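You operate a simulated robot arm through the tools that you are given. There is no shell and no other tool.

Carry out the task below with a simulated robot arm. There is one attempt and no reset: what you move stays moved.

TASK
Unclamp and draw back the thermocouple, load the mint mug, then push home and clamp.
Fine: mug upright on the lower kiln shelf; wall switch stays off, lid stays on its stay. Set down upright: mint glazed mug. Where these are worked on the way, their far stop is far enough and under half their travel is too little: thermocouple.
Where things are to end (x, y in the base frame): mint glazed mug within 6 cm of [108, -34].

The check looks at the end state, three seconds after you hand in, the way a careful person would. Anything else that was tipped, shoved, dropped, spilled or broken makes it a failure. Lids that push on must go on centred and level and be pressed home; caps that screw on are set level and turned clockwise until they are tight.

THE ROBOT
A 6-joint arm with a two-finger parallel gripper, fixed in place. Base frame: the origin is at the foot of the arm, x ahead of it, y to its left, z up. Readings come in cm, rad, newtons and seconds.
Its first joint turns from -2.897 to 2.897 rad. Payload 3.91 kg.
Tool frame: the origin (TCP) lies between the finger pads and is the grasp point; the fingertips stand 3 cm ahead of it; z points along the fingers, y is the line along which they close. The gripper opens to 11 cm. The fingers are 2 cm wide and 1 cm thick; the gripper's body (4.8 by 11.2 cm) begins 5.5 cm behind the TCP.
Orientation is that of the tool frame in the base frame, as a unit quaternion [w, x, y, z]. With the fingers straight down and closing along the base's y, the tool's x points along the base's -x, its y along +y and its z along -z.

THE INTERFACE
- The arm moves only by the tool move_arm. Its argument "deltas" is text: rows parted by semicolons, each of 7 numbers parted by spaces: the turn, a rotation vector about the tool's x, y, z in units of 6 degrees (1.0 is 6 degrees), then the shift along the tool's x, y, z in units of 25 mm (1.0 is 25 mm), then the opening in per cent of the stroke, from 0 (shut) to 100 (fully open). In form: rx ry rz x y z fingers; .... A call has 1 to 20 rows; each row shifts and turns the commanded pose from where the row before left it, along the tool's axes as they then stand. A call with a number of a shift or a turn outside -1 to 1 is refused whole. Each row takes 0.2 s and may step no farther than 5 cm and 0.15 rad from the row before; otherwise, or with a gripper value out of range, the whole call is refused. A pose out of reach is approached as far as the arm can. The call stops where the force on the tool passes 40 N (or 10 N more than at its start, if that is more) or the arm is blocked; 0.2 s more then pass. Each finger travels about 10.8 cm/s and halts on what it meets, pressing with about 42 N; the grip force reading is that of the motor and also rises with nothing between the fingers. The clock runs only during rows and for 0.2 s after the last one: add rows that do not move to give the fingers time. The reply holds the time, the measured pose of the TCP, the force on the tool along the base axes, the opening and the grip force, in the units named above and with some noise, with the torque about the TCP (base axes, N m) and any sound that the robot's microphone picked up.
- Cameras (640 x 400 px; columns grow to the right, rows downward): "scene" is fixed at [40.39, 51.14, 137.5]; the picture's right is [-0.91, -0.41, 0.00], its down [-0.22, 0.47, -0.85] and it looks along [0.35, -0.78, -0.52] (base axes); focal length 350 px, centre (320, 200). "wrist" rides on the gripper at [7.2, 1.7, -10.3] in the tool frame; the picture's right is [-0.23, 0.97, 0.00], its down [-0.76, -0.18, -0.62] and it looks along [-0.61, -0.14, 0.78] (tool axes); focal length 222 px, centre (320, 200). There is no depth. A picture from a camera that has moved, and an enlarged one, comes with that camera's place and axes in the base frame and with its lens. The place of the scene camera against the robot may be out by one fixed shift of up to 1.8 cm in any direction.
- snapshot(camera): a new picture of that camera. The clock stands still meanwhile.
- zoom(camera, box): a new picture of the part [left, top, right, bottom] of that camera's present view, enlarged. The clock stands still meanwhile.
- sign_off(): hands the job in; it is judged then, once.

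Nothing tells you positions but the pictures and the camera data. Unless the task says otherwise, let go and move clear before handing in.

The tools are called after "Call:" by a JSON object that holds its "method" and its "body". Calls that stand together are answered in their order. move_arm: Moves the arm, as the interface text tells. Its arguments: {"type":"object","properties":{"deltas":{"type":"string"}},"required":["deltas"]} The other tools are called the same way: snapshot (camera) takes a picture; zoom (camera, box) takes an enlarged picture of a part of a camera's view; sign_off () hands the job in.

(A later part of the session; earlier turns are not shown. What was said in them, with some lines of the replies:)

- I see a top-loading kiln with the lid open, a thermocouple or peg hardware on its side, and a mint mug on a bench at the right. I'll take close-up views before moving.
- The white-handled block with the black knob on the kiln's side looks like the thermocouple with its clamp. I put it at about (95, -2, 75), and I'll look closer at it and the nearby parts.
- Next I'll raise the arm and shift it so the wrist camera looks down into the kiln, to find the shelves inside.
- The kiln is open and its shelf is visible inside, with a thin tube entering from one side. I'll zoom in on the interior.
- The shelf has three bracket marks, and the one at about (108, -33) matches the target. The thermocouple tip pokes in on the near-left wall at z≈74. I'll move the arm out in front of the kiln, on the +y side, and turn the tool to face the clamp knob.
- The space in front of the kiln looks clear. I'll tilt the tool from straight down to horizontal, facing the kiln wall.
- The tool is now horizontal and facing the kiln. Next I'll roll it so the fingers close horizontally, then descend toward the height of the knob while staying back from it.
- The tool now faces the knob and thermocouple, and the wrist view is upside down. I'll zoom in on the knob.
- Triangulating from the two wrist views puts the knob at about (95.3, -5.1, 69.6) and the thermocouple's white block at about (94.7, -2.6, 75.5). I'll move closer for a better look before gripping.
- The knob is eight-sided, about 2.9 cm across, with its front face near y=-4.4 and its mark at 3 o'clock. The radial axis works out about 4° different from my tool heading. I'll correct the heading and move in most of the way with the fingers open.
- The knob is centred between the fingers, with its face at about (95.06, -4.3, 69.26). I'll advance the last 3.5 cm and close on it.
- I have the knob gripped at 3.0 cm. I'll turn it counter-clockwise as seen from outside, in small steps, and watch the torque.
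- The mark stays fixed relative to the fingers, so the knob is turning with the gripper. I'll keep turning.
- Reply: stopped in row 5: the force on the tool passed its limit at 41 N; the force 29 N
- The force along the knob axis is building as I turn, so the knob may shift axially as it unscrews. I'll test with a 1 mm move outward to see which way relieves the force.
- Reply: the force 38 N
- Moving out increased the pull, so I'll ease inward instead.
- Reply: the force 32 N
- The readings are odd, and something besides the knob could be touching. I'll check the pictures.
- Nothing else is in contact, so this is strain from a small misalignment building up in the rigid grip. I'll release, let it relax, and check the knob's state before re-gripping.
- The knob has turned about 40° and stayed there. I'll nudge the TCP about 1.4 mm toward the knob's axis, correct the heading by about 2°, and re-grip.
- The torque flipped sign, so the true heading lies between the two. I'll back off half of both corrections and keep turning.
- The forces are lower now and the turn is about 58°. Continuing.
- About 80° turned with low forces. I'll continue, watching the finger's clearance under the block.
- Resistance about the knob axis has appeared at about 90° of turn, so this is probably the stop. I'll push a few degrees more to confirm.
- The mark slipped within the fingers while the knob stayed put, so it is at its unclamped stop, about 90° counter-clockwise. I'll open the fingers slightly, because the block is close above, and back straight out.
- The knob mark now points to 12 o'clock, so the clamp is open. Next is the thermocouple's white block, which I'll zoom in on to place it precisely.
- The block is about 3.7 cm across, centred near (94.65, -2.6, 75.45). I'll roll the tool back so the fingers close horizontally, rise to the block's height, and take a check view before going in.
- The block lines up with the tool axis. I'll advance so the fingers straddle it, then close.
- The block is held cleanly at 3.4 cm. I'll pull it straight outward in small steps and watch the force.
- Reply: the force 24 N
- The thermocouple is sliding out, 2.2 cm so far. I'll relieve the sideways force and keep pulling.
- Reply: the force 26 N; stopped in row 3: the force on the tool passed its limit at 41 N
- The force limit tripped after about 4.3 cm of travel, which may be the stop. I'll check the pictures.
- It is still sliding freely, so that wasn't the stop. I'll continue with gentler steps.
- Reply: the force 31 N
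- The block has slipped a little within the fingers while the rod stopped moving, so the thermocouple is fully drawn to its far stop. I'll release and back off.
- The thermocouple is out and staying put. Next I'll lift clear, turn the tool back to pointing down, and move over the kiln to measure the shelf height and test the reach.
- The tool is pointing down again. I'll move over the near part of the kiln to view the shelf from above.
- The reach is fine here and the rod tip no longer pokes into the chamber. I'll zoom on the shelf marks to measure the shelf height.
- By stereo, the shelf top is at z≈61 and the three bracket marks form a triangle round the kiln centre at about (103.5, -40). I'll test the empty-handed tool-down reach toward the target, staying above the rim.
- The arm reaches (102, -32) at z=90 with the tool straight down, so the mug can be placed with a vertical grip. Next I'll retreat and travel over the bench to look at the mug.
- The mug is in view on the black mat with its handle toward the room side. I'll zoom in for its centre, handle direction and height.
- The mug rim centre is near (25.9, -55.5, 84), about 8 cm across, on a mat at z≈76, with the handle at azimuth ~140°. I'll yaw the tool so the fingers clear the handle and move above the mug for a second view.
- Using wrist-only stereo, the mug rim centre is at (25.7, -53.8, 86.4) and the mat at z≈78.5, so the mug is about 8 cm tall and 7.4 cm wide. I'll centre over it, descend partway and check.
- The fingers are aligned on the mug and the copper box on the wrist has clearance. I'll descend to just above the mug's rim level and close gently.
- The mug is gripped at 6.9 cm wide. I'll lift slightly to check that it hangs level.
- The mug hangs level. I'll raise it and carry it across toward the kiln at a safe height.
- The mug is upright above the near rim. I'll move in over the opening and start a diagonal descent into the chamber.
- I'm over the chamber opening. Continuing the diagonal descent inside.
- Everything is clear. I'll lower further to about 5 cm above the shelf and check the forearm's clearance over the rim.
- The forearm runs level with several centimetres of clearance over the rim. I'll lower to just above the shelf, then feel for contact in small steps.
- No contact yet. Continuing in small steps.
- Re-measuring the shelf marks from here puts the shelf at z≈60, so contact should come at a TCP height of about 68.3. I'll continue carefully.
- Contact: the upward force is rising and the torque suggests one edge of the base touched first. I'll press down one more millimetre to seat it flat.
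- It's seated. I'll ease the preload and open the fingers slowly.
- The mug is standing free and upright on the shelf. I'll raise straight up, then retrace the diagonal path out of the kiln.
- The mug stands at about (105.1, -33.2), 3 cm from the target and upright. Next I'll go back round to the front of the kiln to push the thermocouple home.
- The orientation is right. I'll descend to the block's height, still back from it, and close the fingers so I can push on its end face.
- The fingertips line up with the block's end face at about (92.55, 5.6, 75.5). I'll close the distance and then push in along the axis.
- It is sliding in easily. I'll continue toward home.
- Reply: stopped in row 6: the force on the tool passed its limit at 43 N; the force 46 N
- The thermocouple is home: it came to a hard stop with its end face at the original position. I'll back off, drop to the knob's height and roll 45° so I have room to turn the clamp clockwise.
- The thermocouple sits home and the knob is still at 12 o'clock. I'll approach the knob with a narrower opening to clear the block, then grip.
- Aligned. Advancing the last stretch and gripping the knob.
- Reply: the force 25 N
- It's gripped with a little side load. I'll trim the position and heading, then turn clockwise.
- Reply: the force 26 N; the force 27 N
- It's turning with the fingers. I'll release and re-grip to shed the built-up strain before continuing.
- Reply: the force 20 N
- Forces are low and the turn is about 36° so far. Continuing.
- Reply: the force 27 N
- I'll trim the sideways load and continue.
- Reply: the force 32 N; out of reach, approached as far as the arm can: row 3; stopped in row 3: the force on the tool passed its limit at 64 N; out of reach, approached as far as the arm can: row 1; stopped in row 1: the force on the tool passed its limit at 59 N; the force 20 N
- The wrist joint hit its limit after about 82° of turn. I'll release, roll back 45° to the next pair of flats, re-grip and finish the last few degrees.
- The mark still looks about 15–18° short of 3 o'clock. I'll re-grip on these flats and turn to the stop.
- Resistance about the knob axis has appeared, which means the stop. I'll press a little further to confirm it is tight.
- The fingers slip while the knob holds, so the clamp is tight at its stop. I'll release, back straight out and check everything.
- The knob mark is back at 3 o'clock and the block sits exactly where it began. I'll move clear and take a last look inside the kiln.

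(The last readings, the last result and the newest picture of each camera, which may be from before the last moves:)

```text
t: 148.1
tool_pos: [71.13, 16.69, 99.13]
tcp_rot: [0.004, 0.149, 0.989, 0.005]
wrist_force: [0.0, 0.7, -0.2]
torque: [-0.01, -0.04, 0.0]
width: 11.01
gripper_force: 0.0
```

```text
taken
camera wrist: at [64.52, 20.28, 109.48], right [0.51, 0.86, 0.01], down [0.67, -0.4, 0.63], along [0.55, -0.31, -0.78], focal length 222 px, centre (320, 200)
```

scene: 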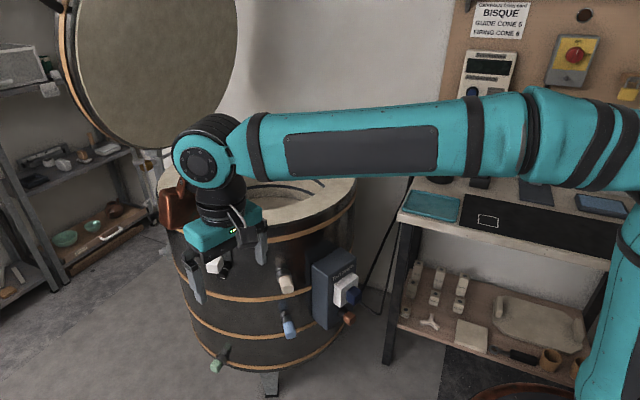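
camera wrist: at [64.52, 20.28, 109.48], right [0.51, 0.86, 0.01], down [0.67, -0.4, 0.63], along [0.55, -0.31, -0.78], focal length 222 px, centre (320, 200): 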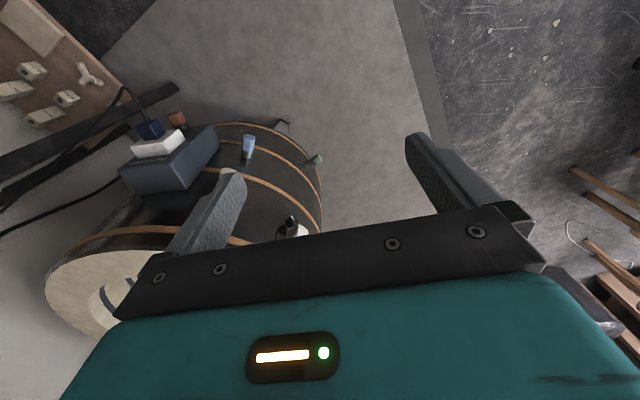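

Call:
{"method": "move_arm", "body": {"deltas": "0 0 0 -0.433 -0.955 -0.187 100; 0 0 0 -0.433 -0.955 -0.187 100; 0 0 0 -0.433 -0.955 -0.187 100; 0 0 0 -0.433 -0.955 -0.187 100; 0 0 0 -0.433 -0.955 -0.187 100; 0 0 0 -0.433 -0.955 -0.187 100; 0 0 0 -0.433 -0.955 -0.187 100; 0 0 0 -0.433 -0.955 -0.187 100; 0 0 0 -0.433 -0.955 -0.187 100; 0 0 0 -0.433 -0.955 -0.187 100; 0 0 0 -0.433 -0.955 -0.187 100; 0 0 0 -0.433 -0.955 -0.187 100; 0 0 0 -0.433 -0.955 -0.187 100; 0 0 0 -0.433 -0.955 -0.187 100; 0 0 0 -0.433 -0.955 -0.187 100"}}

Call:
{"method": "snapshot", "body": {"camera": "wrist"}}

Call:
{"method": "snapshot", "body": {"camera": "scene"}}

Call:
{"method": "zoom", "body": {"camera": "wrist", "box": [180, 80, 440, 250]}}

Call:
{"method": "zoom", "body": {"camera": "scene", "box": [150, 130, 370, 310]}}

```text
t: 151.3
tool_pos: [75.78, -22.5, 106.18]
tcp_rot: [0.006, 0.149, 0.989, 0.004]
wrist_force: [-0.2, 0.2, 0.6]
torque: [-0.02, 0.01, 0.03]
width: 11.01
gripper_force: 0.1
```

```text
taken
camera wrist: at [69.21, -18.84, 116.46], right [0.51, 0.86, 0.01], down [0.67, -0.4, 0.63], along [0.55, -0.31, -0.78], focal length 222 px, centre (320, 200)
```

wrist: 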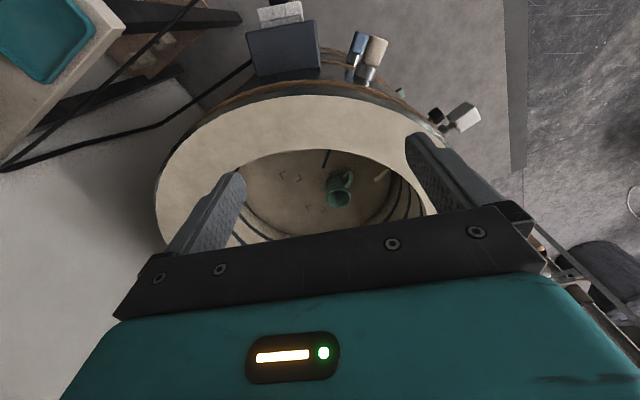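

```text
taken
```

scene: 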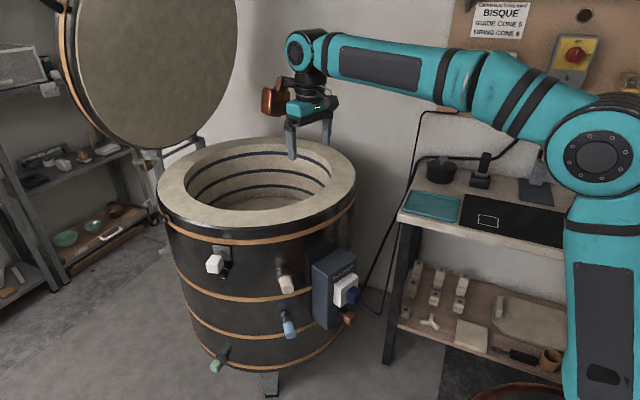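

```text
2.35 times, centred on (310, 165) of wrist
camera zoom: at [69.21, -18.84, 116.46], right [0.51, 0.86, 0.01], down [0.67, -0.4, 0.63], along [0.55, -0.31, -0.78], focal length 523 px, centre (344, 282)
```

zoom: 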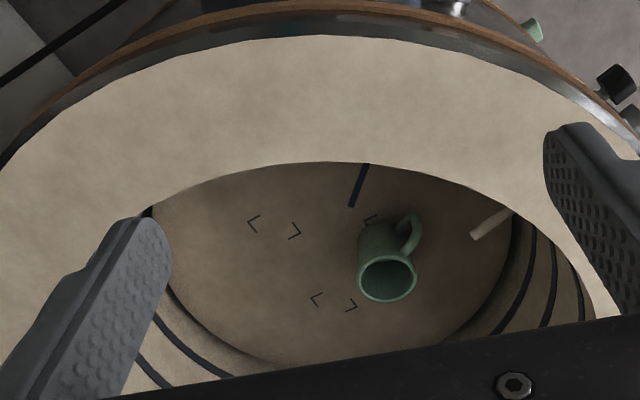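

```text
2.22 times, centred on (260, 220) of scene
camera zoom: at [40.39, 51.14, 137.5], right [-0.91, -0.41, 0.0], down [-0.22, 0.47, -0.85], along [0.35, -0.78, -0.52], focal length 778 px, centre (453, 156)
```

zoom: 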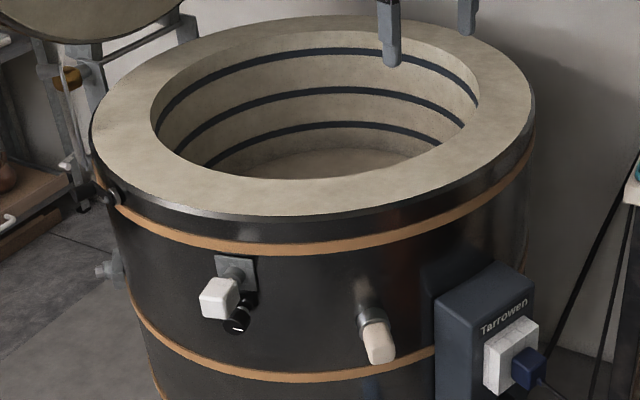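

Inside, the mug stands upright near the target and the thermocouple tip is back in the chamber. The clamp mark reads as it did at the start, the lid is still up and the wall switch is still off. I'll draw the arm a bit further away and hand in.

Call:
{"method": "move_arm", "body": {"deltas": "0 0 0 0.8 0 -0.2 100; 0 0 0 0.8 0 -0.2 100; 0 0 0 0.8 0 -0.2 100; 0 0 0 0.8 0 -0.2 100; 0 0 0 0.8 0 -0.2 100; 0 0 0 0.8 0 0 100; 0 0 0 0 0 0 100"}}

Call:
{"method": "zoom", "body": {"camera": "scene", "box": [430, 0, 640, 140]}}

```text
t: 152.9
tool_pos: [64.19, -19.02, 108.41]
tcp_rot: [0.005, 0.15, 0.989, 0.004]
wrist_force: [-0.8, -1.0, 0.8]
torque: [0.01, -0.02, 0.01]
width: 11.03
gripper_force: 0.0
```

```text
2.86 times, centred on (535, 70) of scene
camera zoom: at [40.39, 51.14, 137.5], right [-0.91, -0.41, 0.0], down [-0.22, 0.47, -0.85], along [0.35, -0.78, -0.52], focal length 1001 px, centre (-294, 571)
```

zoom: 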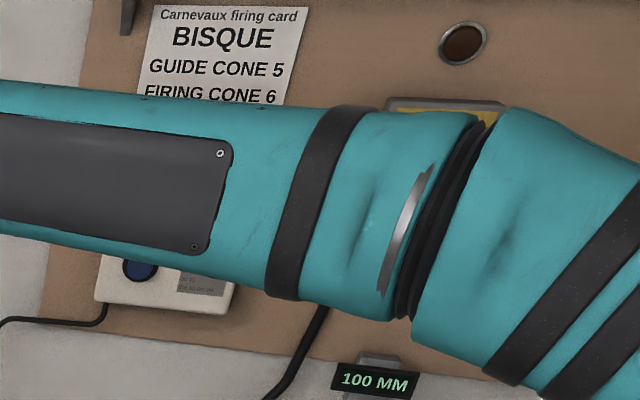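

The arm is clear of the kiln and the gripper is empty. The mug is placed, the thermocouple is home and clamped, and the wall switch was never touched, so I'm handing in.

Call:
{"method": "sign_off", "body": {}}

```text
The job is handed in.
```

I've handed the job in. The mint mug is in the kiln, and the thermocouple is pushed home and clamped again.

- **Thermocouple:** I turned the clamp knob a quarter turn counter-clockwise to its stop. I then drew the thermocouple out until it stopped (about 7 cm). After loading, I pushed it back to its hard stop, where its handle sits as it did at the start.
- **Clamp:** I turned the knob clockwise to its stop, and its mark is back at 3 o'clock, as at the start. The wrist ran out of turn partway, so I re-gripped to finish the last few degrees.
- **Mug:** It stands upright on the lower kiln shelf at about (105.1, -33.2). That is roughly 3 cm from the target, inside the 6 cm limit.
- **Lid and switch:** The lid is still up on its stay. I never went near the wall switch, and it looked off in the last view where it was visible. In the final picture the arm partly hid it.

The arm is clear of the kiln with the gripper open, and I saw nothing else tipped or moved.
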